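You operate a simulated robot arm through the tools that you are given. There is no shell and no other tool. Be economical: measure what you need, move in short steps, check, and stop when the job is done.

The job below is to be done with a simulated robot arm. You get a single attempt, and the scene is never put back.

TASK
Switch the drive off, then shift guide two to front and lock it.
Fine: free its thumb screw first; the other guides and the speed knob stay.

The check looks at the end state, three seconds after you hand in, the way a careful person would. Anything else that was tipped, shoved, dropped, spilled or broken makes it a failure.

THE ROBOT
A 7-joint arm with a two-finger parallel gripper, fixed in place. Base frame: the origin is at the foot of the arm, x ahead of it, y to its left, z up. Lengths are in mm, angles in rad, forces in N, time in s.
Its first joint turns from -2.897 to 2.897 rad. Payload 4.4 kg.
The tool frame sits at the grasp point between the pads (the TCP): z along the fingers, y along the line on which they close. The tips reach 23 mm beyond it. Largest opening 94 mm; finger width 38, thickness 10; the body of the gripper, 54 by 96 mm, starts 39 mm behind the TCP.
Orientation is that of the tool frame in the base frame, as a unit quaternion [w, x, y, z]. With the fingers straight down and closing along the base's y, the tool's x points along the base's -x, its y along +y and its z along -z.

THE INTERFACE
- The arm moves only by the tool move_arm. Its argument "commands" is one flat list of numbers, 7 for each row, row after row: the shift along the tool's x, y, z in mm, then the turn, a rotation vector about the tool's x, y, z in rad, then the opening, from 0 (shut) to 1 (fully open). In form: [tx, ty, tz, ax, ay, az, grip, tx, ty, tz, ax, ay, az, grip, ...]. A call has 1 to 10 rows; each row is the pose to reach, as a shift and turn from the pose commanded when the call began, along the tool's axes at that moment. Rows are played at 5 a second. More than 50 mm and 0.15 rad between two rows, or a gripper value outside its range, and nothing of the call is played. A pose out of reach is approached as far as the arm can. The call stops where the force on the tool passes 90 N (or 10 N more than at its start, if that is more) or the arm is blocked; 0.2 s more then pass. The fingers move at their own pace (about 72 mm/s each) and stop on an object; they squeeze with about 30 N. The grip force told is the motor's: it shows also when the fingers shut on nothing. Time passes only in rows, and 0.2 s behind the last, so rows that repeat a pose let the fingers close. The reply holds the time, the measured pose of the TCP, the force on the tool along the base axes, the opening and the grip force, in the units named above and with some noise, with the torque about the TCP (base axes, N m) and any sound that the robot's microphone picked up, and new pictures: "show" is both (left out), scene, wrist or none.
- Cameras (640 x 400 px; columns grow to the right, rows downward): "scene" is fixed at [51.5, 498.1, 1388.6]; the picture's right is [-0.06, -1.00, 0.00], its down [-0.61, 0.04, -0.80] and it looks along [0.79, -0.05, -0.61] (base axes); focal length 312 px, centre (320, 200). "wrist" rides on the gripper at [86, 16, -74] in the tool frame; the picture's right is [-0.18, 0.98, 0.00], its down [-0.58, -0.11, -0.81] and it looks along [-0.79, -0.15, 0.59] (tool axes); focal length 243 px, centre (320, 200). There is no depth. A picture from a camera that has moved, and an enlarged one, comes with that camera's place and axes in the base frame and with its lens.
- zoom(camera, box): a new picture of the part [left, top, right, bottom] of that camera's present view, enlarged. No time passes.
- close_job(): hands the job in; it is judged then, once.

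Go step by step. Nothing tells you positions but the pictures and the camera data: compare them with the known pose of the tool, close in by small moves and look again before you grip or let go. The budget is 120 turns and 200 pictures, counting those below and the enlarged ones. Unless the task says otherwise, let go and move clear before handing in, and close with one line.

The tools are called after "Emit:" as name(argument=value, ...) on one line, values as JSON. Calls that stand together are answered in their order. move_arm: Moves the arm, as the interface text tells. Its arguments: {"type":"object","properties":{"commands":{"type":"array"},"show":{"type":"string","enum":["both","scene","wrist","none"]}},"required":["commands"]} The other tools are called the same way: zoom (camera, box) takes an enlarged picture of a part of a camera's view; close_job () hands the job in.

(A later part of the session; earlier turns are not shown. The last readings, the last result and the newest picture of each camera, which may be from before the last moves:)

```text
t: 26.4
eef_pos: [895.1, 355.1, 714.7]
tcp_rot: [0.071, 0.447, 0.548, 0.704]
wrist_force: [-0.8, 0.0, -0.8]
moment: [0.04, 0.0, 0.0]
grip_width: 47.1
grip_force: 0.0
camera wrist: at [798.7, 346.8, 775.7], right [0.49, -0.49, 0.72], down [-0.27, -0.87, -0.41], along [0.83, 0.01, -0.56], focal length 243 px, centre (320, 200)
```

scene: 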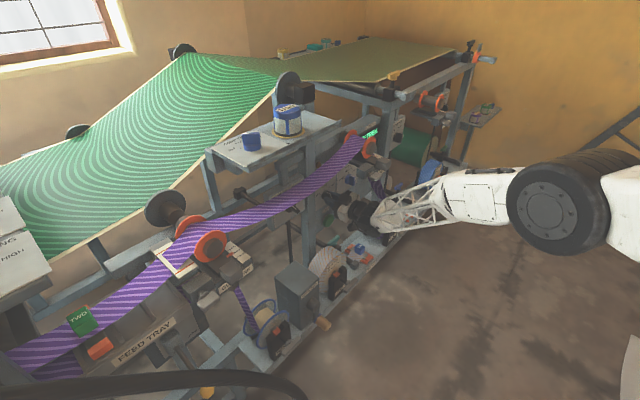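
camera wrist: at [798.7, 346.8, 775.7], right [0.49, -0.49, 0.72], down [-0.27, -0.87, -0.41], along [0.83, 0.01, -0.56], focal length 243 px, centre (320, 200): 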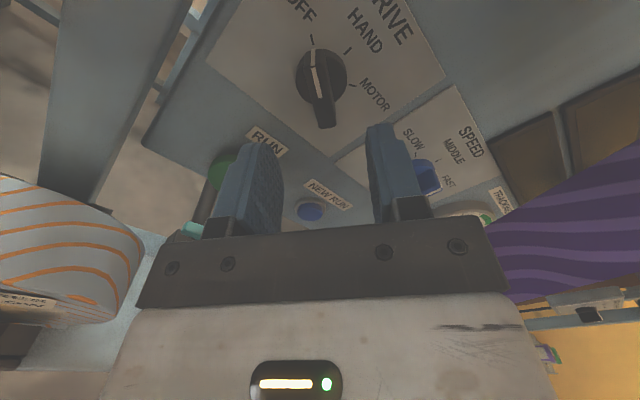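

The drive is OFF and the speed knob is untouched. I withdraw straight out from under guide two and roll back so the camera is on top.

Emit:
move_arm(commands=[0, 0, -40, 0, 0, 0, 0.5, 0, 0, -80, 0, 0, 0, 0.5, 0, 0, -120, 0, 0, 0, 0.5, 0, 0, -160, 0, 0, 0.14, 0.5, 0, 0, -200, 0, 0, 0.28, 0.5, 0, 0, -240, 0, 0, 0.42, 0.5, 0, 0, -280, 0, 0, 0.56, 0.5, 0, 0, -290, 0, 0, 0.7, 0.5, 0, 0, -290, 0, 0, 0.84, 0.5, 0, 0, -290, 0, 0, 0.97, 0.5], show="both")

```text
t: 28.6
eef_pos: [687.9, 148.4, 715.3]
tcp_rot: [-0.265, 0.651, 0.275, 0.656]
wrist_force: [-0.3, 0.7, -0.6]
moment: [0.02, 0.02, 0.02]
grip_width: 47.0
grip_force: 0.1
camera wrist: at [648.5, 85.5, 801.6], right [0.7, -0.7, -0.17], down [-0.64, -0.5, -0.58], along [0.32, 0.52, -0.79], focal length 243 px, centre (320, 200)
```

scene: 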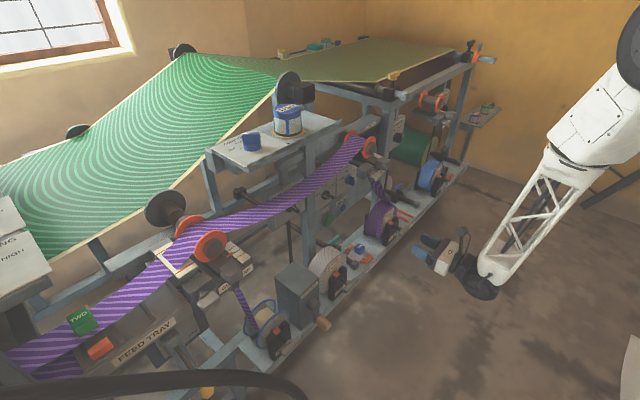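
wrist: 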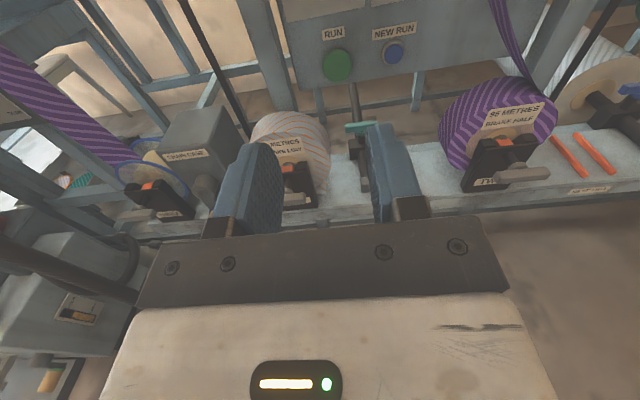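

Clear of the machine now. I raise the hand 200 mm so the camera looks down on guide two.

Emit:
move_arm(commands=[45, 0, 0, 0, 0, 0, 0.5, 90, 0, 0, 0, 0, 0, 0.5, 135, 0, 10, 0, 0, 0, 0.5, 180, 0, 30, 0, 0, 0, 0.5, 210, 0, 60, 0, 0, 0, 0.5, 210, 0, 90, 0, 0, 0, 0.5], show="both")

```text
t: 30.0
eef_pos: [751.0, 213.6, 924.7]
tcp_rot: [-0.265, 0.652, 0.274, 0.655]
wrist_force: [0.6, 0.4, 0.5]
moment: [0.01, 0.0, -0.03]
grip_width: 47.1
grip_force: 0.0
camera wrist: at [710.0, 151.6, 1012.4], right [0.7, -0.7, -0.17], down [-0.64, -0.5, -0.58], along [0.32, 0.51, -0.8], focal length 243 px, centre (320, 200)
```

scene: 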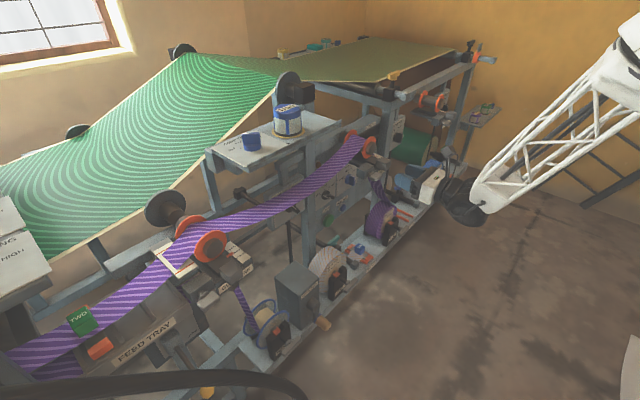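
wrist: 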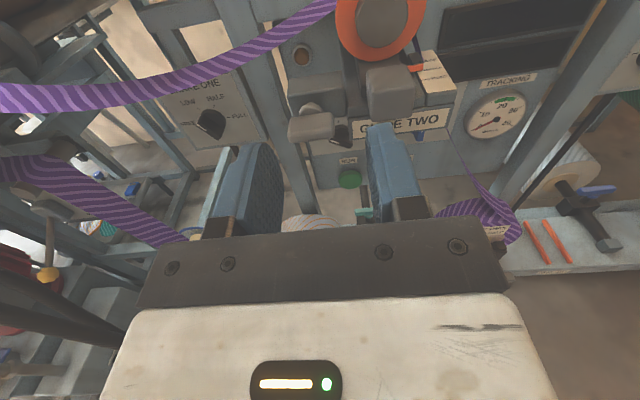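

Emit:
zoom(camera="wrist", box=[270, 40, 480, 180])

Emit:
zoom(camera="scene", box=[340, 125, 410, 185])

```text
2.86 times, centred on (375, 110) of wrist
camera zoom: at [710.0, 151.6, 1012.4], right [0.7, -0.7, -0.17], down [-0.64, -0.5, -0.58], along [0.32, 0.51, -0.8], focal length 693 px, centre (163, 457)
```

zoom: 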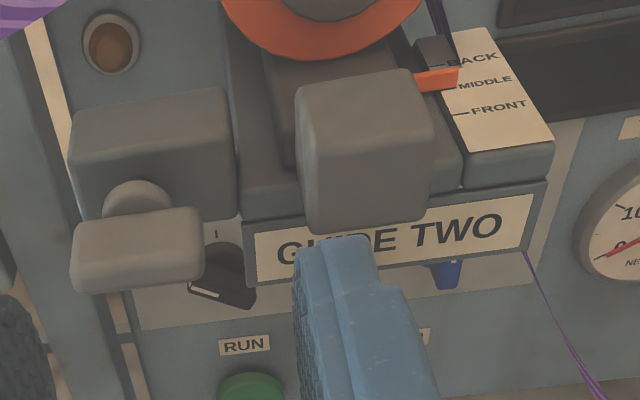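

```text
6.67 times, centred on (375, 155) of scene
camera zoom: at [51.5, 498.1, 1388.6], right [-0.06, -1.0, 0.0], down [-0.61, 0.04, -0.8], along [0.79, -0.05, -0.61], focal length 2084 px, centre (-47, 500)
```

zoom: 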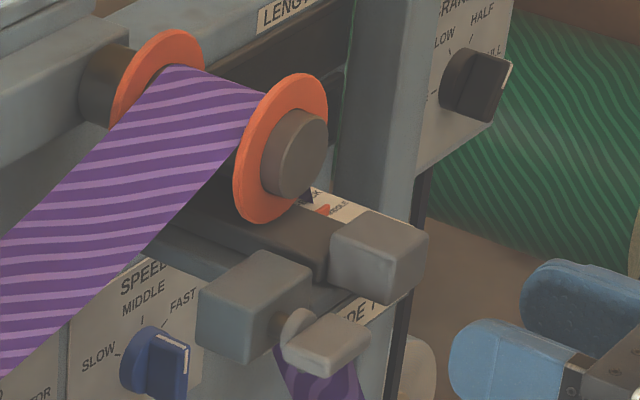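

Guide two's slide pointer sits a bit behind MIDDLE. Re-triangulated, the thumb wing is horizontal at L about 367, n about 770, z about 888, and the slide handle is at L about 432, n about 786, z about 898. I roll the hand so it closes vertically on the wing, with room left to turn counter-clockwise.

Emit:
move_arm(commands=[-4, -1, 0, 0, 0, 0.15, 0.5, -8, -3, 0, 0, 0, 0.3, 0.5, -12, -4, 0, 0, 0, 0.45, 0.5, -16, -6, 0, 0, 0, 0.6, 0.5, -20, -7, 0, 0, 0, 0.75, 0.5, -24, -8, 0, 0, 0, 0.9, 0.5, -28, -10, 0, 0, 0, 1.05, 0.5, -32, -11, 0, 0, 0, 1.2, 0.5, -35, -12, 0, 0, 0, 1.35, 0.5, -37, -13, 0, 0, 0, 1.5, 0.5], show="both")

```text
t: 32.2
eef_pos: [742.4, 223.4, 887.9]
tcp_rot: [-0.642, 0.664, -0.241, 0.299]
wrist_force: [0.1, 0.1, 0.7]
moment: [0.0, 0.02, 0.0]
grip_width: 46.7
grip_force: 0.1
camera wrist: at [752.8, 109.3, 879.1], right [-0.07, 0.07, -0.99], down [-0.99, -0.15, 0.06], along [-0.15, 0.99, 0.08], focal length 243 px, centre (320, 200)
```

scene: 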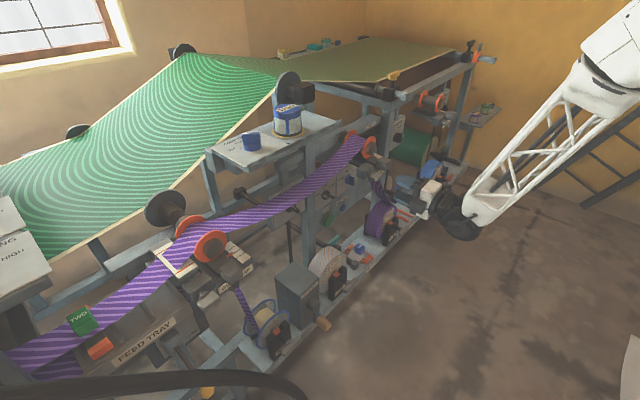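
wrist: 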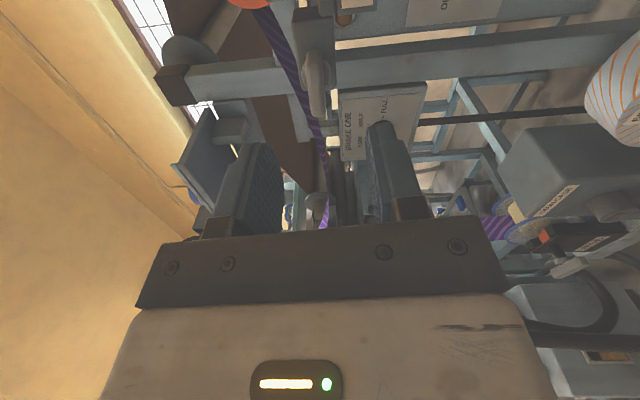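

The wing is seen edge-on, ahead between the fingers. I'll enlarge it.

Emit:
zoom(camera="wrist", box=[240, 0, 400, 130])

Emit:
zoom(camera="scene", box=[360, 130, 450, 210])

```text
3.08 times, centred on (320, 65) of wrist
camera zoom: at [752.8, 109.3, 879.1], right [-0.07, 0.07, -0.99], down [-0.99, -0.15, 0.06], along [-0.15, 0.99, 0.08], focal length 746 px, centre (320, 615)
```

zoom: 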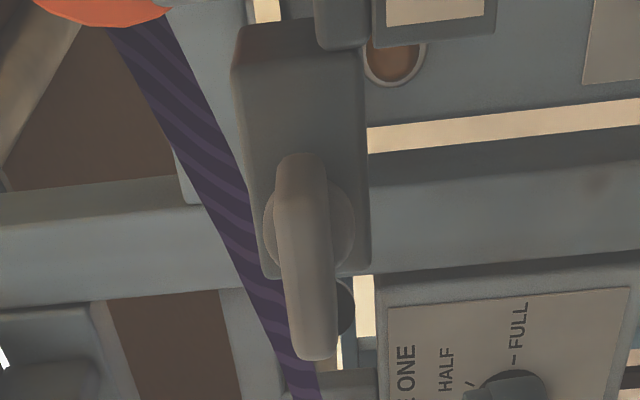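

```text
5.00 times, centred on (405, 170) of scene
camera zoom: at [51.5, 498.1, 1388.6], right [-0.06, -1.0, 0.0], down [-0.61, 0.04, -0.8], along [0.79, -0.05, -0.61], focal length 1563 px, centre (-105, 350)
```

zoom: 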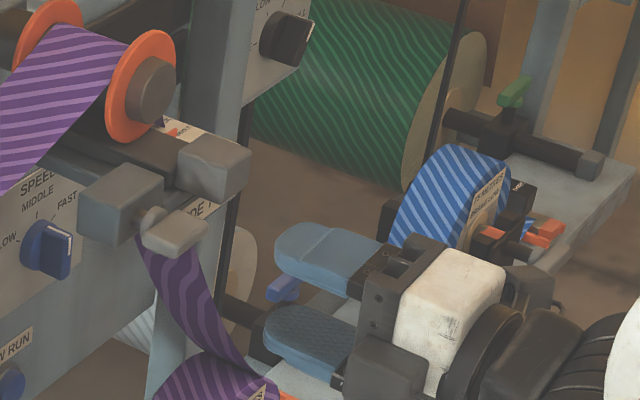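

The wing is about 92 mm ahead and 3 mm above the tool axis. I finish the roll, advance and check.

Emit:
move_arm(commands=[0, -3, 20, 0, 0, 0.088, 0.5, 0, -3, 40, 0, 0, 0.088, 0.5, 0, -3, 60, 0, 0, 0.088, 0.5], show="wrist")

Emit:
zoom(camera="scene", box=[350, 130, 430, 200])

```text
t: 33.0
eef_pos: [785.5, 265.6, 889.8]
tcp_rot: [0.653, -0.653, 0.272, -0.27]
wrist_force: [0.4, -0.6, -0.3]
moment: [0.02, 0.02, 0.0]
grip_width: 47.0
grip_force: 0.2
camera wrist: at [795.1, 152.6, 874.0], right [-0.13, 0.13, -0.98], down [-0.98, -0.16, 0.11], along [-0.14, 0.98, 0.15], focal length 243 px, centre (320, 200)
```

wrist: 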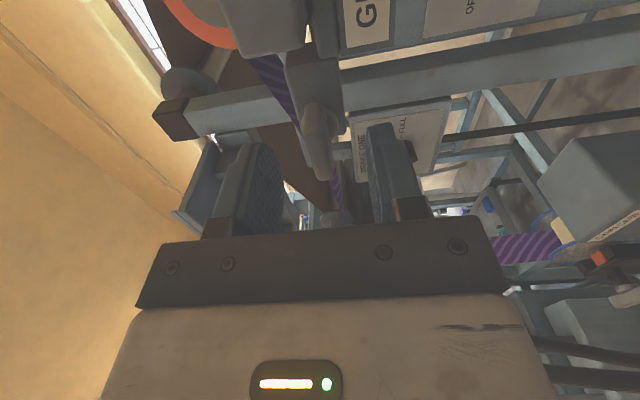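

```text
5.71 times, centred on (390, 165) of scene
camera zoom: at [51.5, 498.1, 1388.6], right [-0.06, -1.0, 0.0], down [-0.61, 0.04, -0.8], along [0.79, -0.05, -0.61], focal length 1786 px, centre (-80, 400)
```

zoom: 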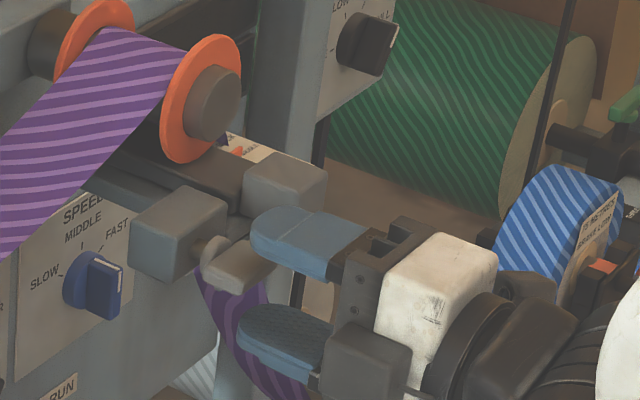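

Projecting the estimates into the scene camera confirms the alignment. I advance 15 mm and close on the wing.

Emit:
move_arm(commands=[0, -1, 8, 0, 0, 0, 0.5, 0, -1, 15, 0, 0, 0, 0.5, 0, -1, 15, 0, 0, 0, 0.3, 0, -1, 15, 0, 0, 0, 0.1, 0, -1, 15, 0, 0, 0, 0, 0, -1, 15, 0, 0, 0, 0], show="wrist")

Emit:
zoom(camera="scene", box=[350, 130, 430, 200])

```text
t: 34.4
eef_pos: [794.5, 277.5, 889.6]
tcp_rot: [-0.653, 0.653, -0.271, 0.27]
wrist_force: [6.1, 6.8, -16.9]
moment: [-0.15, -0.18, -0.28]
grip_width: 11.1
grip_force: 45.1
camera wrist: at [805.4, 163.8, 874.5], right [-0.13, 0.13, -0.98], down [-0.98, -0.16, 0.11], along [-0.14, 0.98, 0.15], focal length 243 px, centre (320, 200)
```

wrist: 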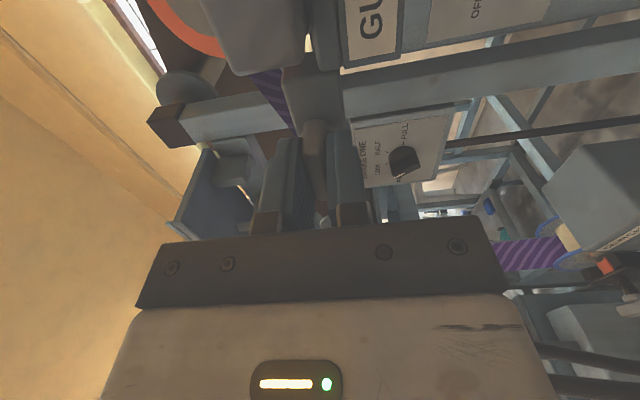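

```text
5.71 times, centred on (390, 165) of scene
camera zoom: at [51.5, 498.1, 1388.6], right [-0.06, -1.0, 0.0], down [-0.61, 0.04, -0.8], along [0.79, -0.05, -0.61], focal length 1786 px, centre (-80, 400)
```

zoom: 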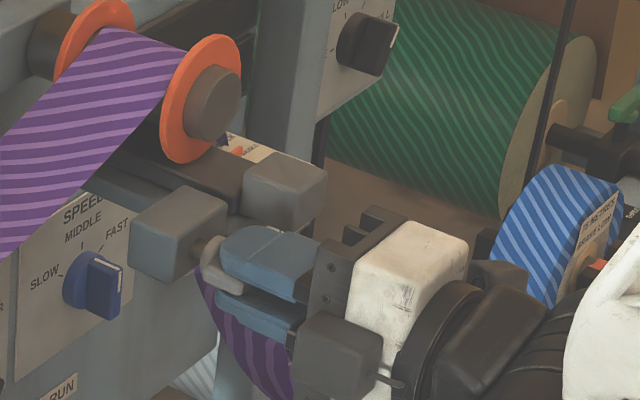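

The wing is gripped, 11 mm thick. I ease the vertical load and turn counter-clockwise, as seen from the front, to loosen it.

Emit:
move_arm(commands=[0, 1.5, 0, 0, 0, 0, 0, 0, 1.5, 0, 0, 0, -0.13, 0, 0, 1.5, 0, 0, 0, -0.26, 0, 0, 1.5, 0, 0, 0, -0.39, 0, 0, 1.5, 0, 0, 0, -0.52, 0], show="wrist")

Emit:
zoom(camera="scene", box=[350, 130, 430, 200])

```text
t: 35.6
eef_pos: [794.7, 276.6, 891.8]
tcp_rot: [-0.562, 0.7, -0.092, 0.43]
wrist_force: [-1.6, 24.6, 6.8]
moment: [-0.46, 0.48, 0.89]
grip_width: 11.1
grip_force: 45.6
camera wrist: at [803.0, 166.2, 919.8], right [0.23, -0.23, -0.94], down [-0.96, -0.18, -0.2], along [-0.12, 0.96, -0.27], focal length 243 px, centre (320, 200)
```

wrist: 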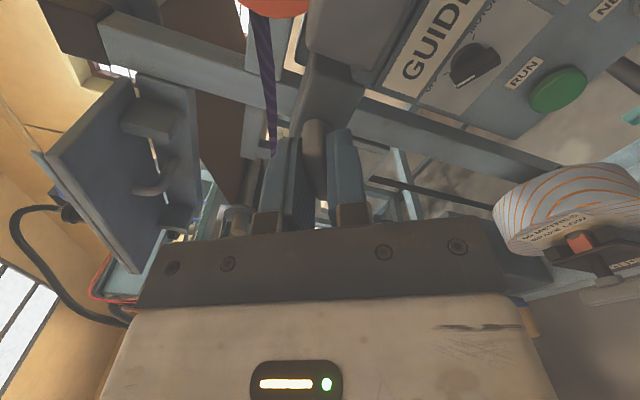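

```text
5.71 times, centred on (390, 165) of scene
camera zoom: at [51.5, 498.1, 1388.6], right [-0.06, -1.0, 0.0], down [-0.61, 0.04, -0.8], along [0.79, -0.05, -0.61], focal length 1786 px, centre (-80, 400)
```

zoom: 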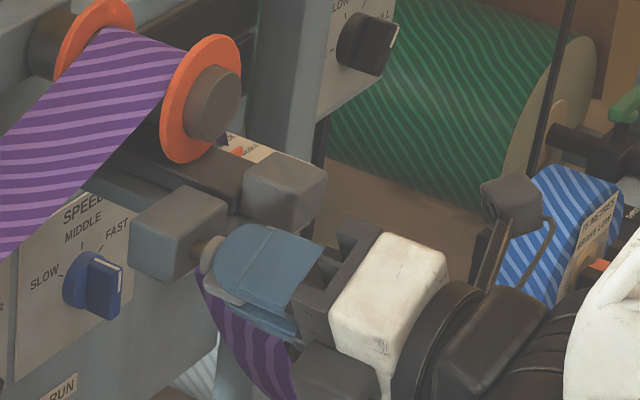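

The wing is turning freely with the gripper. I keep turning counter-clockwise to a quarter turn.

Emit:
move_arm(commands=[-1.3, -0.7, 0, 0, 0, -0.13, 0, -1.3, -0.7, 0, 0, 0, -0.26, 0, -1.3, -0.7, 0, 0, 0, -0.39, 0, -1.3, -0.7, 0, 0, 0, -0.52, 0, -1.3, -0.7, 0, 0, 0, -0.65, 0, -1.3, -0.7, 0, 0, 0, -0.78, 0, -1.3, -0.7, 0, 0, 0, -0.91, 0, -1.3, -0.7, 0, 0, 0, -1.05, 0], show="wrist")

Emit:
zoom(camera="scene", box=[350, 130, 430, 200])

```text
t: 37.4
eef_pos: [795.4, 277.0, 889.2]
tcp_rot: [-0.27, 0.653, 0.27, 0.654]
wrist_force: [46.2, -3.7, 9.0]
moment: [0.55, -0.57, 0.04]
grip_width: 11.0
grip_force: 45.1
camera wrist: at [754.9, 213.3, 977.2], right [0.69, -0.7, -0.18], down [-0.65, -0.49, -0.58], along [0.32, 0.52, -0.79], focal length 243 px, centre (320, 200)
```

wrist: 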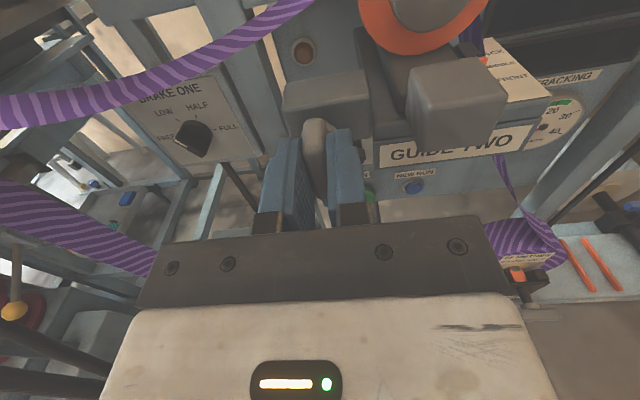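

```text
5.71 times, centred on (390, 165) of scene
camera zoom: at [51.5, 498.1, 1388.6], right [-0.06, -1.0, 0.0], down [-0.61, 0.04, -0.8], along [0.79, -0.05, -0.61], focal length 1786 px, centre (-80, 400)
```

zoom: 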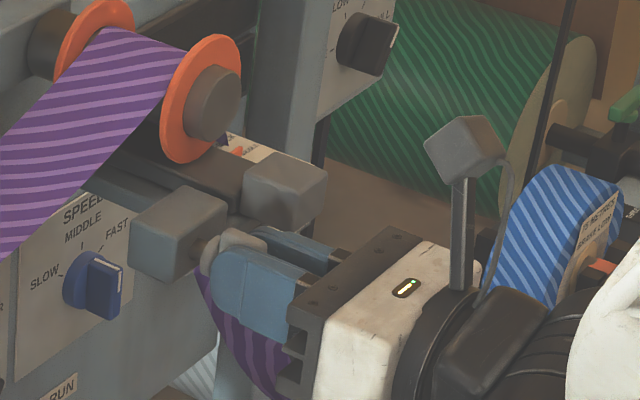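

The wing is now vertical and I feel no stop. I turn a little further to see whether there is one.

Emit:
move_arm(commands=[0, 1.5, 0, 0, 0, -0.12, 0, 0, 1.5, 0, 0, 0, -0.24, 0, 0, 1.5, 0, 0, 0, -0.36, 0, 0, 1.5, 0, 0, 0, -0.48, 0], show="wrist")

```text
t: 38.4
eef_pos: [795.1, 276.5, 888.9]
tcp_rot: [-0.107, 0.57, 0.418, 0.699]
wrist_force: [3.1, 12.7, 28.8]
moment: [0.75, -0.76, 0.48]
grip_width: 10.7
grip_force: 44.9
camera wrist: at [725.4, 242.8, 974.9], right [0.68, -0.68, 0.29], down [-0.45, -0.69, -0.57], along [0.58, 0.25, -0.77], focal length 243 px, centre (320, 200)
```

wrist: 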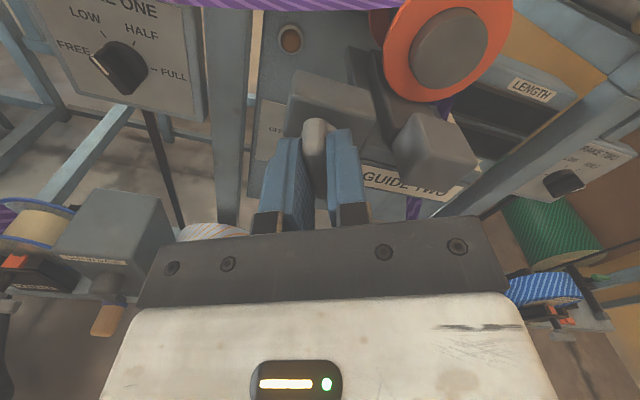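

It keeps turning freely with no stop, now about 120°. I release it, back off and look.

Emit:
move_arm(commands=[0, 0, 0, 0, 0, 0, 0.2, 0, 0, 0, 0, 0, 0, 0.5, 0, 0, -20, 0, 0, 0, 0.6, 0, 0, -50, 0, 0, 0.13, 0.7, 0, 0, -80, 0, 0, 0.26, 0.8, 0, 0, -95, 0, 0, 0.39, 0.8, 0, 0, -95, 0, 0, 0.49, 0.8], show="wrist")

Emit:
zoom(camera="wrist", box=[250, 0, 520, 180])

Emit:
zoom(camera="scene", box=[350, 130, 430, 200])

```text
t: 40.0
eef_pos: [727.7, 209.4, 889.8]
tcp_rot: [-0.275, 0.655, 0.266, 0.652]
wrist_force: [0.5, 0.2, 0.1]
moment: [0.03, 0.01, -0.03]
grip_width: 75.1
grip_force: 0.0
camera wrist: at [688.7, 144.9, 976.5], right [0.69, -0.69, -0.2], down [-0.65, -0.49, -0.58], along [0.31, 0.53, -0.79], focal length 243 px, centre (320, 200)
```

wrist: 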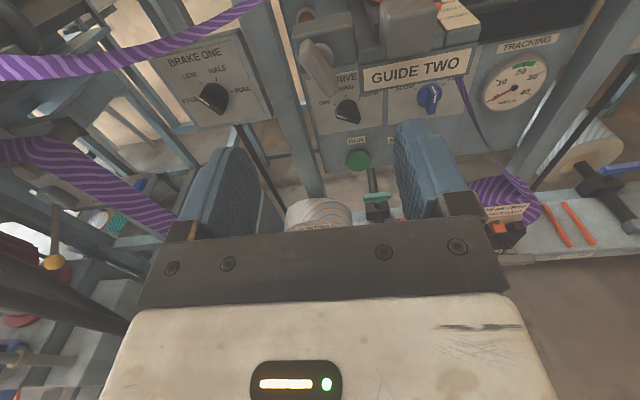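

```text
2.22 times, centred on (385, 90) of wrist
camera zoom: at [688.7, 144.9, 976.5], right [0.69, -0.69, -0.2], down [-0.65, -0.49, -0.58], along [0.31, 0.53, -0.79], focal length 539 px, centre (176, 444)
```

zoom: 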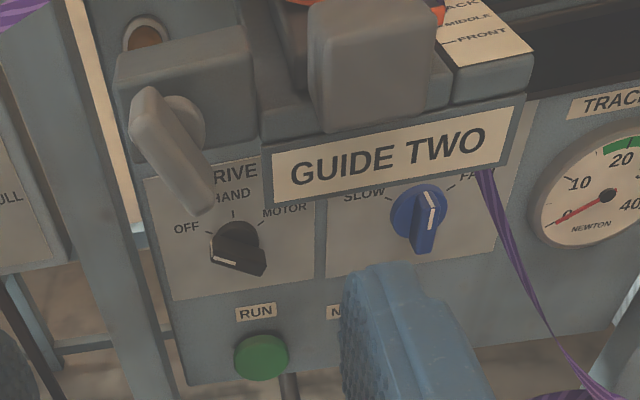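

```text
5.71 times, centred on (390, 165) of scene
camera zoom: at [51.5, 498.1, 1388.6], right [-0.06, -1.0, 0.0], down [-0.61, 0.04, -0.8], along [0.79, -0.05, -0.61], focal length 1786 px, centre (-80, 400)
```

zoom: 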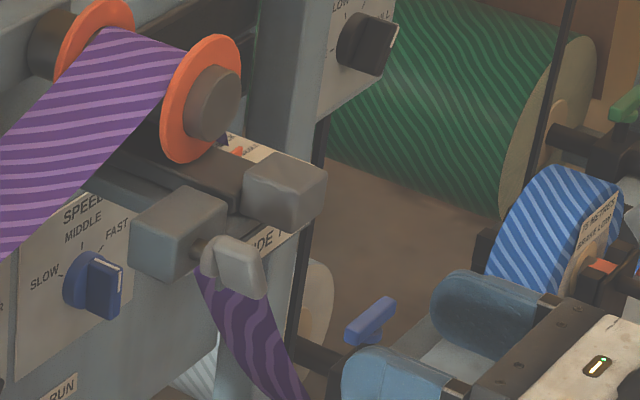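

The wing holds at its loosened angle. Next is the slide handle at L about 432, z about 900: I line up in front of it with a moderate opening.

Emit:
move_arm(commands=[5, 22, 10, 0, 0, 0, 0.6, 10, 44, 35, 0, 0, 0, 0.6, 14, 65, 70, 0, 0, 0, 0.6], show="wrist")

Emit:
zoom(camera="scene", box=[350, 130, 430, 200])

```text
t: 40.8
eef_pos: [822.6, 212.6, 902.6]
tcp_rot: [-0.275, 0.655, 0.266, 0.652]
wrist_force: [-0.6, 0.0, 0.7]
moment: [-0.04, 0.0, -0.01]
grip_width: 56.3
grip_force: 0.1
camera wrist: at [783.8, 147.4, 989.4], right [0.69, -0.69, -0.2], down [-0.65, -0.49, -0.58], along [0.31, 0.53, -0.79], focal length 243 px, centre (320, 200)
```

wrist: 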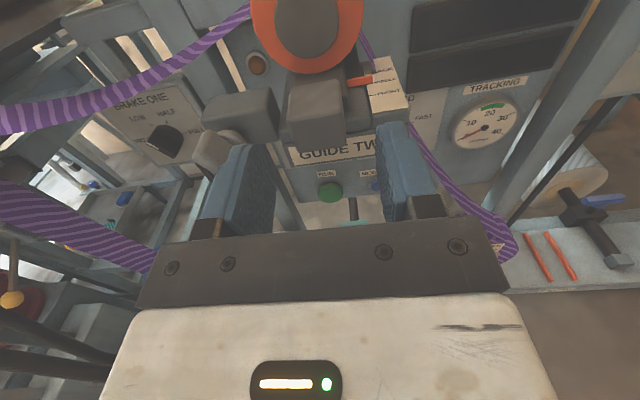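

```text
5.71 times, centred on (390, 165) of scene
camera zoom: at [51.5, 498.1, 1388.6], right [-0.06, -1.0, 0.0], down [-0.61, 0.04, -0.8], along [0.79, -0.05, -0.61], focal length 1786 px, centre (-80, 400)
```

zoom: 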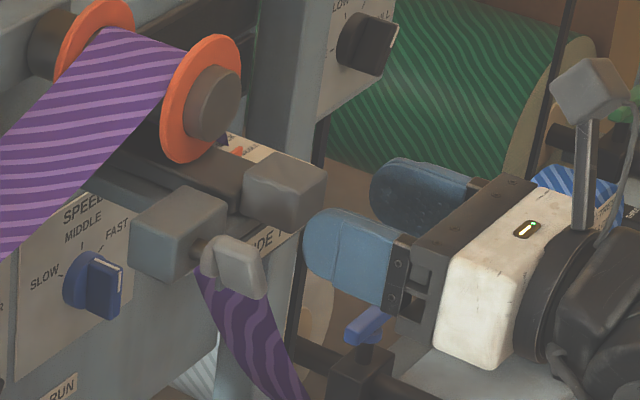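

The handle is about 50 mm ahead and 3 mm to the left. I advance 40 mm with the fingers either side of it and check before gripping.

Emit:
move_arm(commands=[0, -3, 14, 0, 0, 0, 0.6, 0, -3, 28, 0, 0, 0, 0.6, 0, -3, 40, 0, 0, 0, 0.6], show="wrist")

Emit:
zoom(camera="scene", box=[350, 130, 430, 200])

Emit:
zoom(camera="wrist", box=[220, 60, 440, 220])

```text
t: 41.6
eef_pos: [848.9, 243.7, 902.5]
tcp_rot: [-0.274, 0.655, 0.266, 0.652]
wrist_force: [0.7, 1.0, 0.2]
moment: [-0.03, -0.03, 0.0]
grip_width: 56.4
grip_force: 0.1
camera wrist: at [810.7, 178.7, 989.5], right [0.69, -0.69, -0.2], down [-0.65, -0.49, -0.58], along [0.31, 0.53, -0.79], focal length 243 px, centre (320, 200)
```

wrist: 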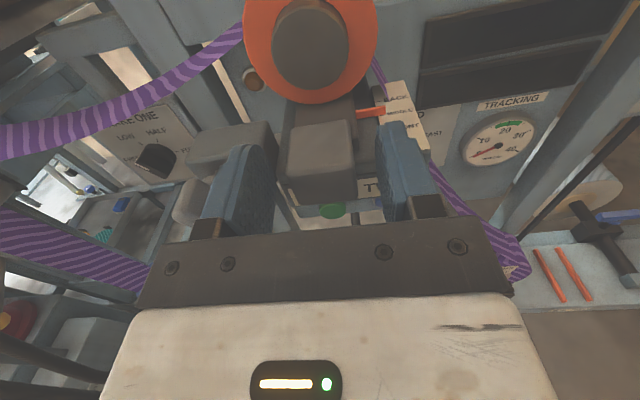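

```text
5.71 times, centred on (390, 165) of scene
camera zoom: at [51.5, 498.1, 1388.6], right [-0.06, -1.0, 0.0], down [-0.61, 0.04, -0.8], along [0.79, -0.05, -0.61], focal length 1786 px, centre (-80, 400)
```

zoom: 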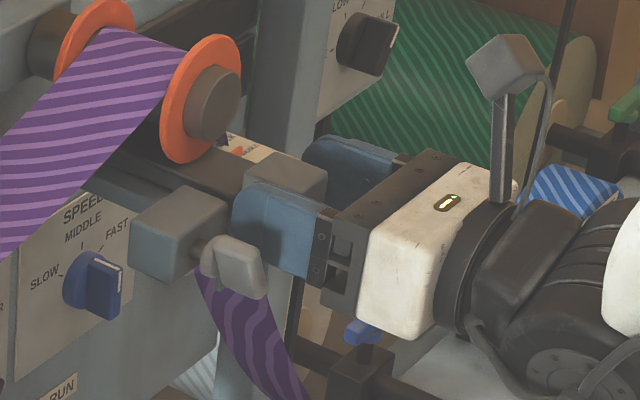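

```text
2.50 times, centred on (330, 140) of wrist
camera zoom: at [810.7, 178.7, 989.5], right [0.69, -0.69, -0.2], down [-0.65, -0.49, -0.58], along [0.31, 0.53, -0.79], focal length 606 px, centre (295, 350)
```

zoom: 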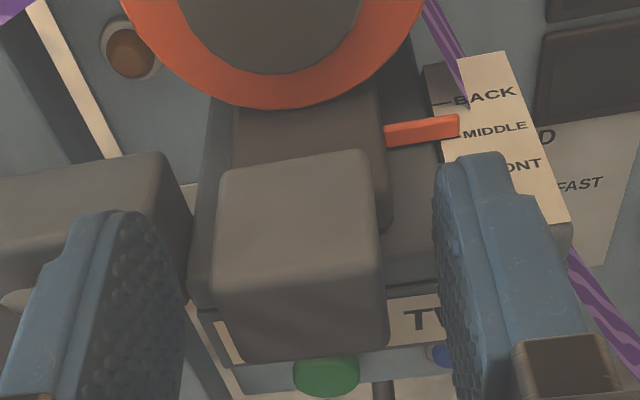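

The handle is well between the fingers, and FRONT looks about 18 to 20 mm towards me from the pointer. I grip the handle.

Emit:
move_arm(commands=[0, 0, 0, 0, 0, 0, 0.4, 0, 0, 0, 0, 0, 0, 0.2, 0, 0, 0, 0, 0, 0, 0.1, 0, 0, 0, 0, 0, 0, 0.1], show="none")

```text
t: 42.6
eef_pos: [850.1, 241.3, 903.4]
tcp_rot: [-0.274, 0.655, 0.265, 0.652]
wrist_force: [20.6, -21.1, -6.3]
moment: [-1.1, -0.87, 0.23]
grip_width: 32.0
grip_force: 45.0
```

Gripped at 32 mm. I take out the 29 N side load and test with a 6 mm pull to the front.

Emit:
move_arm(commands=[0, 2, 0, 0, 0, 0, 0.1, 0, 2.3, -3, 0, 0, 0, 0.1, 0, 2.3, -6, 0, 0, 0, 0.1], show="wrist")

Emit:
zoom(camera="wrist", box=[220, 60, 440, 220])

```text
t: 43.4
eef_pos: [845.9, 237.2, 902.9]
tcp_rot: [-0.274, 0.655, 0.267, 0.652]
wrist_force: [-11.4, 12.0, -0.4]
moment: [-0.6, -0.82, 0.03]
grip_width: 32.1
grip_force: 45.4
camera wrist: at [807.5, 173.6, 989.5], right [0.69, -0.69, -0.2], down [-0.65, -0.49, -0.58], along [0.31, 0.53, -0.79], focal length 243 px, centre (320, 200)
```

wrist: 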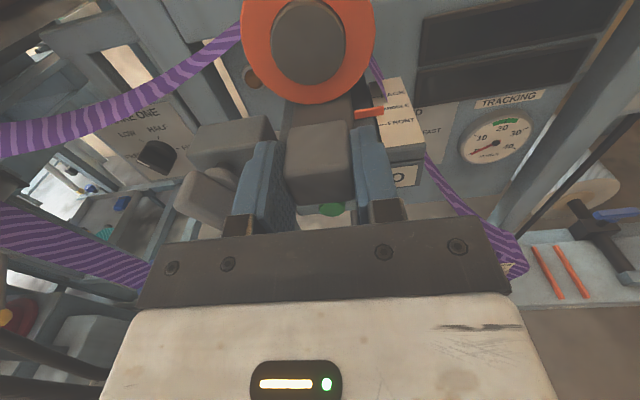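

```text
2.50 times, centred on (330, 140) of wrist
camera zoom: at [807.5, 173.6, 989.5], right [0.69, -0.69, -0.2], down [-0.65, -0.49, -0.58], along [0.31, 0.53, -0.79], focal length 606 px, centre (295, 350)
```

zoom: 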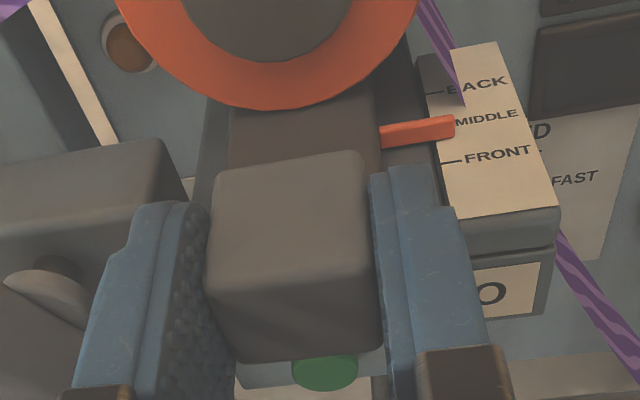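

The slide is free and moves smoothly. I pull a further 12 mm and look again.

Emit:
move_arm(commands=[0, -1, -4, 0, 0, 0, 0.1, 0, -1, -8, 0, 0, 0, 0.1, 0, -1, -12, 0, 0, 0, 0.1], show="none")

Emit:
zoom(camera="wrist", box=[340, 60, 450, 140])

Emit:
zoom(camera="scene", box=[355, 130, 405, 170])

```text
t: 44.2
eef_pos: [839.1, 231.2, 901.4]
tcp_rot: [-0.275, 0.655, 0.267, 0.651]
wrist_force: [33.4, 31.6, -15.9]
moment: [-0.91, -0.47, 0.01]
grip_width: 31.8
grip_force: 45.1
```

```text
5.00 times, centred on (395, 100) of wrist
camera zoom: at [799.8, 166.1, 989.5], right [0.69, -0.69, -0.2], down [-0.65, -0.49, -0.58], along [0.31, 0.53, -0.79], focal length 1213 px, centre (-55, 700)
```

zoom: 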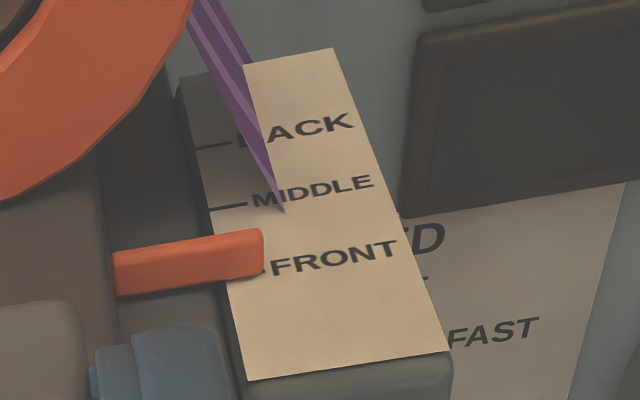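

```text
10.00 times, centred on (380, 150) of scene
camera zoom: at [51.5, 498.1, 1388.6], right [-0.06, -1.0, 0.0], down [-0.61, 0.04, -0.8], along [0.79, -0.05, -0.61], focal length 3126 px, centre (-280, 700)
```

zoom: 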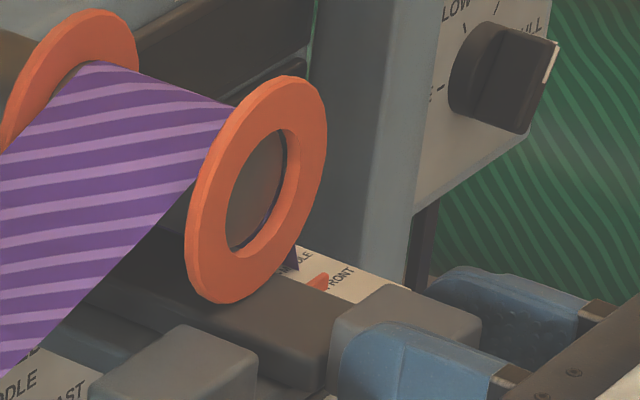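

The pointer's foot now lies on the FRONT tick, and the rising resistance suggests I'm at the end of travel. I ease the pull, release and check the pointer with the hand backed off.

Emit:
move_arm(commands=[0, 0, 1.5, 0, 0, 0, 0.1, 0, 0, 1.5, 0, 0, 0, 0.35, 0, 0, 1.5, 0, 0, 0, 0.6, 0, 0, -20, 0, 0, 0, 0.6, 0, 0, -50, 0, 0, 0, 0.6], show="none")

Emit:
zoom(camera="wrist", box=[340, 20, 450, 100])

Emit:
zoom(camera="wrist", box=[180, 0, 440, 170])

```text
t: 45.4
eef_pos: [802.4, 194.4, 903.5]
tcp_rot: [-0.275, 0.655, 0.266, 0.652]
wrist_force: [-0.2, -0.4, -0.5]
moment: [-0.01, -0.01, -0.04]
grip_width: 56.9
grip_force: 0.0
```

```text
5.00 times, centred on (395, 60) of wrist
camera zoom: at [762.5, 129.9, 990.2], right [0.69, -0.69, -0.2], down [-0.65, -0.49, -0.58], along [0.31, 0.53, -0.79], focal length 1213 px, centre (-55, 900)
```

zoom: 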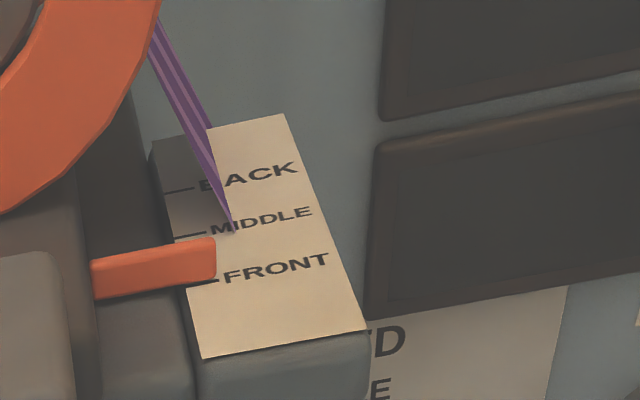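

```text
2.35 times, centred on (310, 85) of wrist
camera zoom: at [762.5, 129.9, 990.2], right [0.69, -0.69, -0.2], down [-0.65, -0.49, -0.58], along [0.31, 0.53, -0.79], focal length 571 px, centre (344, 471)
```

zoom: 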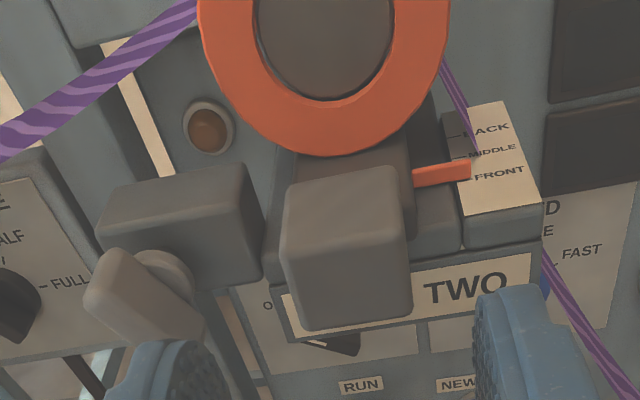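

Released, the slide stayed put. I compare pointer and ticks from the scene camera too, along with guide one's pointer at MIDDLE as a reference.

Emit:
zoom(camera="scene", box=[370, 146, 394, 162])

Emit:
zoom(camera="scene", box=[220, 242, 256, 266])

```text
16.00 times, centred on (382, 154) of scene
camera zoom: at [51.5, 498.1, 1388.6], right [-0.06, -1.0, 0.0], down [-0.61, 0.04, -0.8], along [0.79, -0.05, -0.61], focal length 5001 px, centre (-672, 936)
```

zoom: 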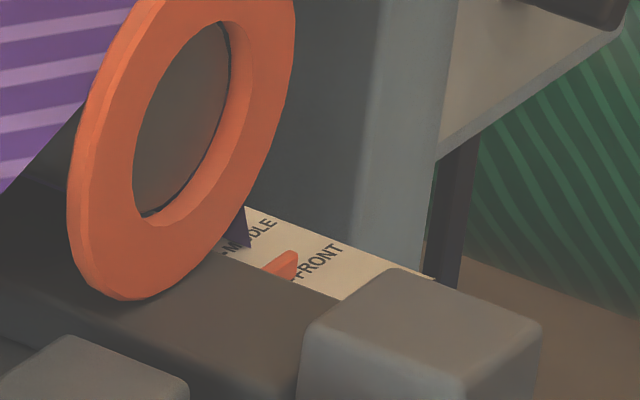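

```text
16.00 times, centred on (238, 254) of scene
camera zoom: at [51.5, 498.1, 1388.6], right [-0.06, -1.0, 0.0], down [-0.61, 0.04, -0.8], along [0.79, -0.05, -0.61], focal length 5001 px, centre (1632, -664)
```

zoom: 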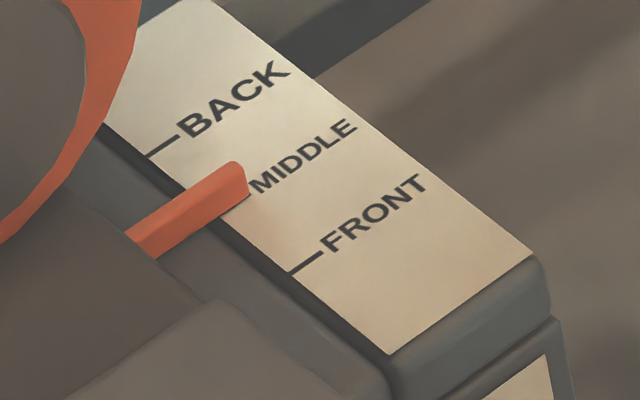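

Guide two's pointer relates to FRONT just as guide one's does to MIDDLE, so it is aligned. Next is locking: I move back in front of the wing and match its present tilt.

Emit:
move_arm(commands=[-4, -16, -8, 0, 0, -0.12, 0.5, -8, -32, -8, 0, 0, -0.24, 0.5, -12, -48, -8, 0, 0, -0.36, 0.4, -14.6, -63.6, -8, 0, 0, -0.48, 0.4], show="wrist")

```text
t: 46.4
eef_pos: [751.5, 233.5, 888.7]
tcp_rot: [-0.11, 0.572, 0.416, 0.699]
wrist_force: [-0.1, -0.4, -0.1]
moment: [0.0, -0.03, -0.05]
grip_width: 38.0
grip_force: 0.1
camera wrist: at [682.7, 198.9, 974.1], right [0.68, -0.68, 0.28], down [-0.45, -0.69, -0.57], along [0.58, 0.26, -0.77], focal length 243 px, centre (320, 200)
```

wrist: 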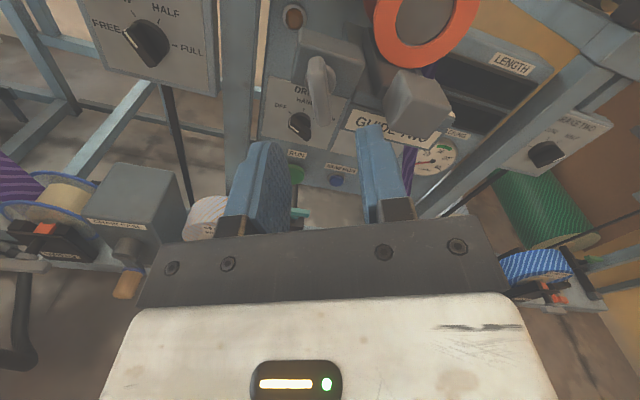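

The wing is centred and aligned with the gripper. I advance 61 mm and grip it.

Emit:
move_arm(commands=[0, 0, 25, 0, 0, 0, 0.4, 0, 0, 45, 0, 0, 0, 0.4, 0, 0, 61, 0, 0, 0, 0.4, 0, 0, 61, 0, 0, 0, 0.15, 0, 0, 61, 0, 0, 0, 0, 0, 0, 61, 0, 0, 0, 0], show="wrist")

```text
t: 47.8
eef_pos: [794.0, 276.4, 888.7]
tcp_rot: [-0.112, 0.573, 0.414, 0.698]
wrist_force: [8.6, 2.2, 0.3]
moment: [-0.73, 0.74, -0.39]
grip_width: 10.9
grip_force: 45.0
camera wrist: at [726.4, 241.9, 974.5], right [0.68, -0.68, 0.28], down [-0.45, -0.69, -0.57], along [0.58, 0.26, -0.77], focal length 243 px, centre (320, 200)
```

wrist: 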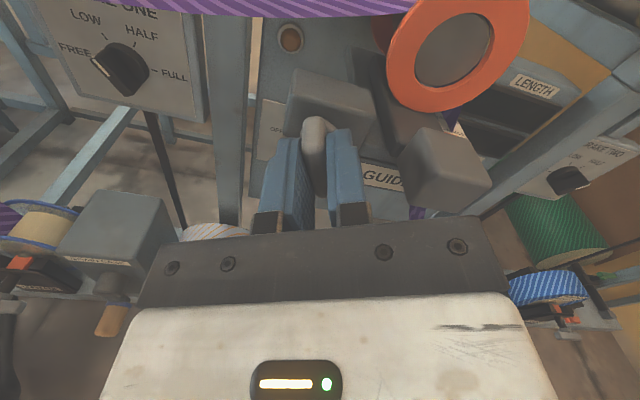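

Gripped cleanly. I turn clockwise to tighten, first by about 1.2 rad.

Emit:
move_arm(commands=[0, 0, 0, 0, 0, 0.13, 0, 0, 0, 0, 0, 0, 0.26, 0, 0, 0, 0, 0, 0, 0.39, 0, 0, 0, 0, 0, 0, 0.52, 0, 0, 0, 0, 0, 0, 0.65, 0, 0, 0, 0, 0, 0, 0.78, 0, 0, 0, 0, 0, 0, 0.91, 0, 0, 0, 0, 0, 0, 1.04, 0, 0, 0, 0, 0, 0, 1.17, 0, 0, 0, 0, 0, 0, 1.3, 0], show="none")

```text
t: 50.0
eef_pos: [794.1, 277.9, 889.3]
tcp_rot: [-0.512, 0.706, -0.016, 0.489]
wrist_force: [-25.7, 18.4, 16.5]
moment: [0.41, -0.45, -0.54]
grip_width: 10.8
grip_force: 45.3
```

The wing is following. I take out the side load and finish the clockwise turn to the original locked angle.

Emit:
move_arm(commands=[-0.8, -1.8, 0, 0, 0, 0.13, 0, -0.8, -1.8, 0, 0, 0, 0.26, 0, -0.8, -1.8, 0, 0, 0, 0.39, 0, -0.8, -1.8, 0, 0, 0, 0.52, 0, -0.8, -1.8, 0, 0, 0, 0.65, 0, -0.8, -1.8, 0, 0, 0, 0.75, 0], show="wrist")

Emit:
zoom(camera="scene", box=[350, 130, 430, 200])

```text
t: 51.4
eef_pos: [794.3, 278.0, 890.1]
tcp_rot: [0.656, -0.651, 0.275, -0.267]
wrist_force: [17.2, -14.9, 6.3]
moment: [-1.3, -1.11, -1.07]
grip_width: 11.0
grip_force: 45.4
camera wrist: at [803.8, 164.2, 873.4], right [-0.14, 0.14, -0.98], down [-0.98, -0.16, 0.12], along [-0.14, 0.98, 0.16], focal length 243 px, centre (320, 200)
```

wrist: 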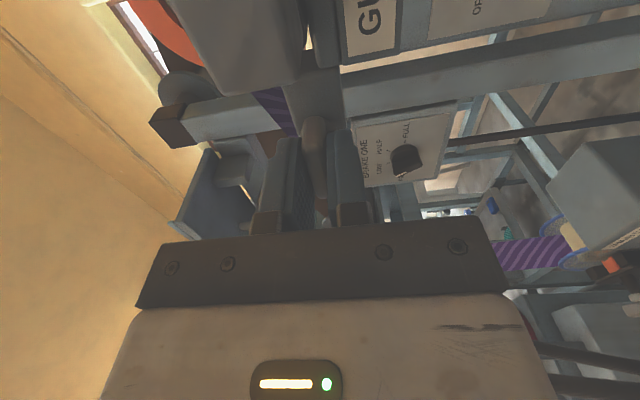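

```text
5.71 times, centred on (390, 165) of scene
camera zoom: at [51.5, 498.1, 1388.6], right [-0.06, -1.0, 0.0], down [-0.61, 0.04, -0.8], along [0.79, -0.05, -0.61], focal length 1786 px, centre (-80, 400)
```

zoom: 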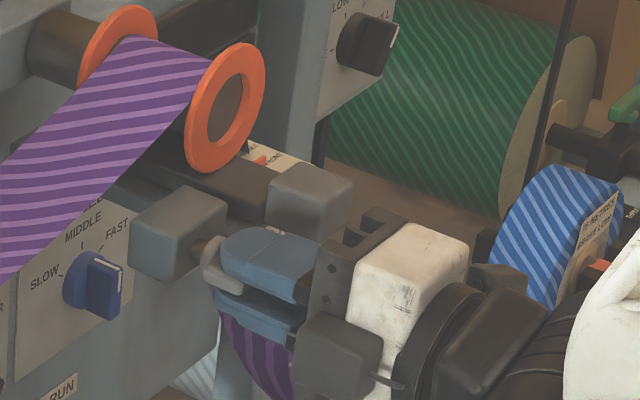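

The clockwise torque has built up to about 1.7 N m at the original horizontal angle, so it is tight. I nudge slightly further to seat it, then release and back off.

Emit:
move_arm(commands=[0, 0, 0, 0, 0, 0.05, 0, 0, 0, 0, 0, 0, 0.05, 0], show="none")

Emit:
move_arm(commands=[0, 0, 0, 0, 0, 0, 0.1, 0, 0, 0, 0, 0, 0, 0.3, 0, 0, 0, 0, 0, 0, 0.5, 0, 0, -25, 0, 0, 0, 0.5, 0, 0, -60, 0, 0, 0, 0.5, 0, 0, -95, 0, 0, -0.13, 0.5, 0, 0, -110, 0, 0, -0.26, 0.5, 0, 0, -110, 0, 0, -0.4, 0.5], show="both")

```text
t: 52.0
eef_pos: [792.7, 279.1, 890.7]
tcp_rot: [0.661, -0.645, 0.29, -0.251]
wrist_force: [9.2, -28.4, 14.0]
moment: [-1.24, -1.11, -0.67]
grip_width: 12.8
grip_force: 44.8
```

```text
t: 53.8
eef_pos: [715.7, 200.2, 889.1]
tcp_rot: [-0.598, 0.69, -0.156, 0.376]
wrist_force: [0.8, 0.8, -0.5]
moment: [0.02, 0.0, 0.0]
grip_width: 46.9
grip_force: 0.1
camera wrist: at [726.2, 86.8, 903.4], right [0.11, -0.11, -0.99], down [-0.98, -0.16, -0.09], along [-0.14, 0.98, -0.13], focal length 243 px, centre (320, 200)
```

scene: 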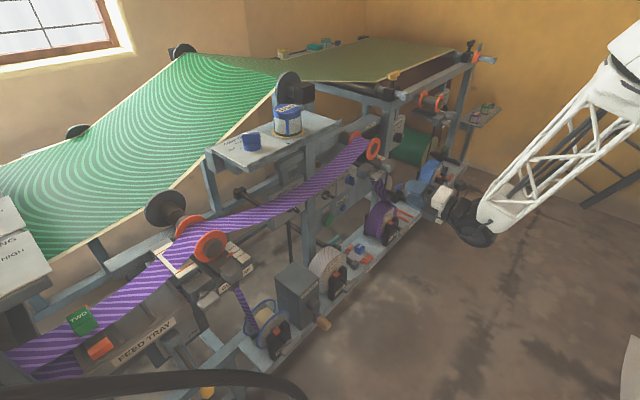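
wrist: 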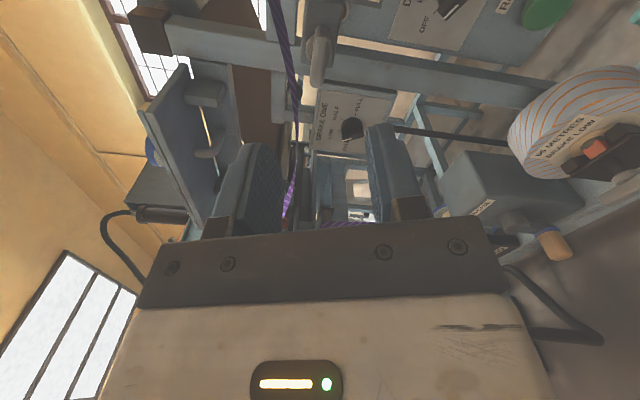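

The fingers slipped at a hard stop, so the screw is fully tight. I back further out and roll the camera on top for a final look.

Emit:
move_arm(commands=[0, 0, -5, 0, 0, -0.14, 0.5, 0, 0, -10, 0, 0, -0.28, 0.5, 0, 0, -15, 0, 0, -0.42, 0.5, 0, 0, -20, 0, 0, -0.56, 0.5, 0, 0, -25, 0, 0, -0.7, 0.5, 0, 0, -30, 0, 0, -0.84, 0.5, 0, 0, -30, 0, 0, -0.98, 0.5, 0, 0, -30, 0, 0, -1.12, 0.5, 0, 0, -30, 0, 0, -1.2, 0.5], show="none")

Emit:
move_arm(commands=[30, 0, 0, 0, 0, 0, 0.5, 60, 0, 0, 0, 0, 0, 0.5], show="wrist")

Emit:
zoom(camera="wrist", box=[270, 0, 450, 140])

Emit:
zoom(camera="scene", box=[310, 130, 410, 210])

```text
t: 55.8
eef_pos: [693.3, 179.8, 890.2]
tcp_rot: [-0.28, 0.657, 0.261, 0.649]
wrist_force: [0.7, 0.0, -0.4]
moment: [0.0, 0.02, 0.01]
grip_width: 47.3
grip_force: 0.1
```

```text
t: 56.4
eef_pos: [695.0, 177.8, 950.4]
tcp_rot: [-0.28, 0.658, 0.26, 0.649]
wrist_force: [0.2, 0.0, -0.5]
moment: [0.02, 0.02, -0.01]
grip_width: 47.0
grip_force: 0.1
camera wrist: at [658.1, 112.2, 1036.1], right [0.69, -0.69, -0.22], down [-0.66, -0.48, -0.58], along [0.3, 0.54, -0.79], focal length 243 px, centre (320, 200)
```

wrist: 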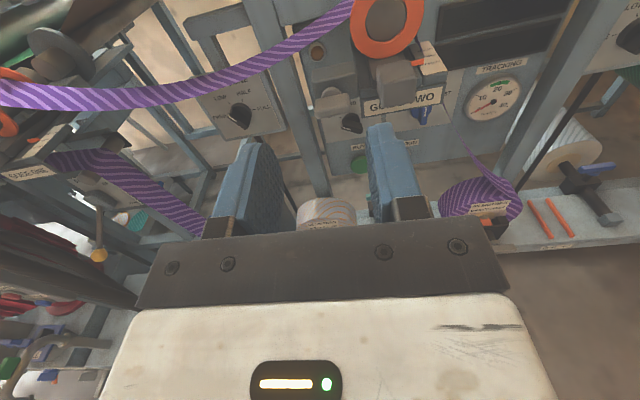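

```text
2.86 times, centred on (360, 70) of wrist
camera zoom: at [658.1, 112.2, 1036.1], right [0.69, -0.69, -0.22], down [-0.66, -0.48, -0.58], along [0.3, 0.54, -0.79], focal length 693 px, centre (206, 571)
```

zoom: 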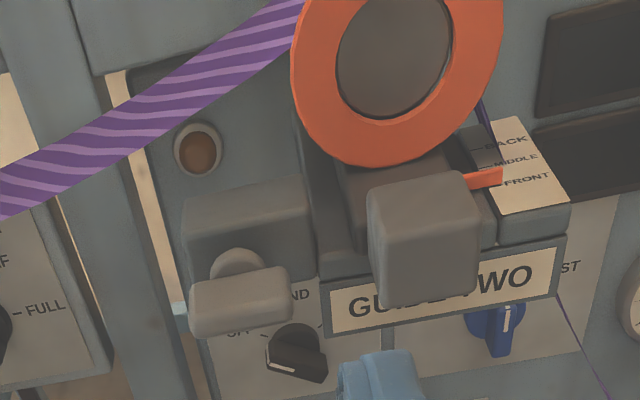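

```text
5.00 times, centred on (360, 170) of scene
camera zoom: at [51.5, 498.1, 1388.6], right [-0.06, -1.0, 0.0], down [-0.61, 0.04, -0.8], along [0.79, -0.05, -0.61], focal length 1563 px, centre (120, 350)
```

zoom: 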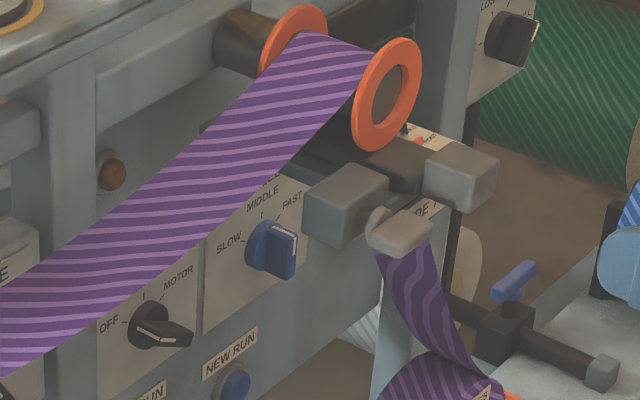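

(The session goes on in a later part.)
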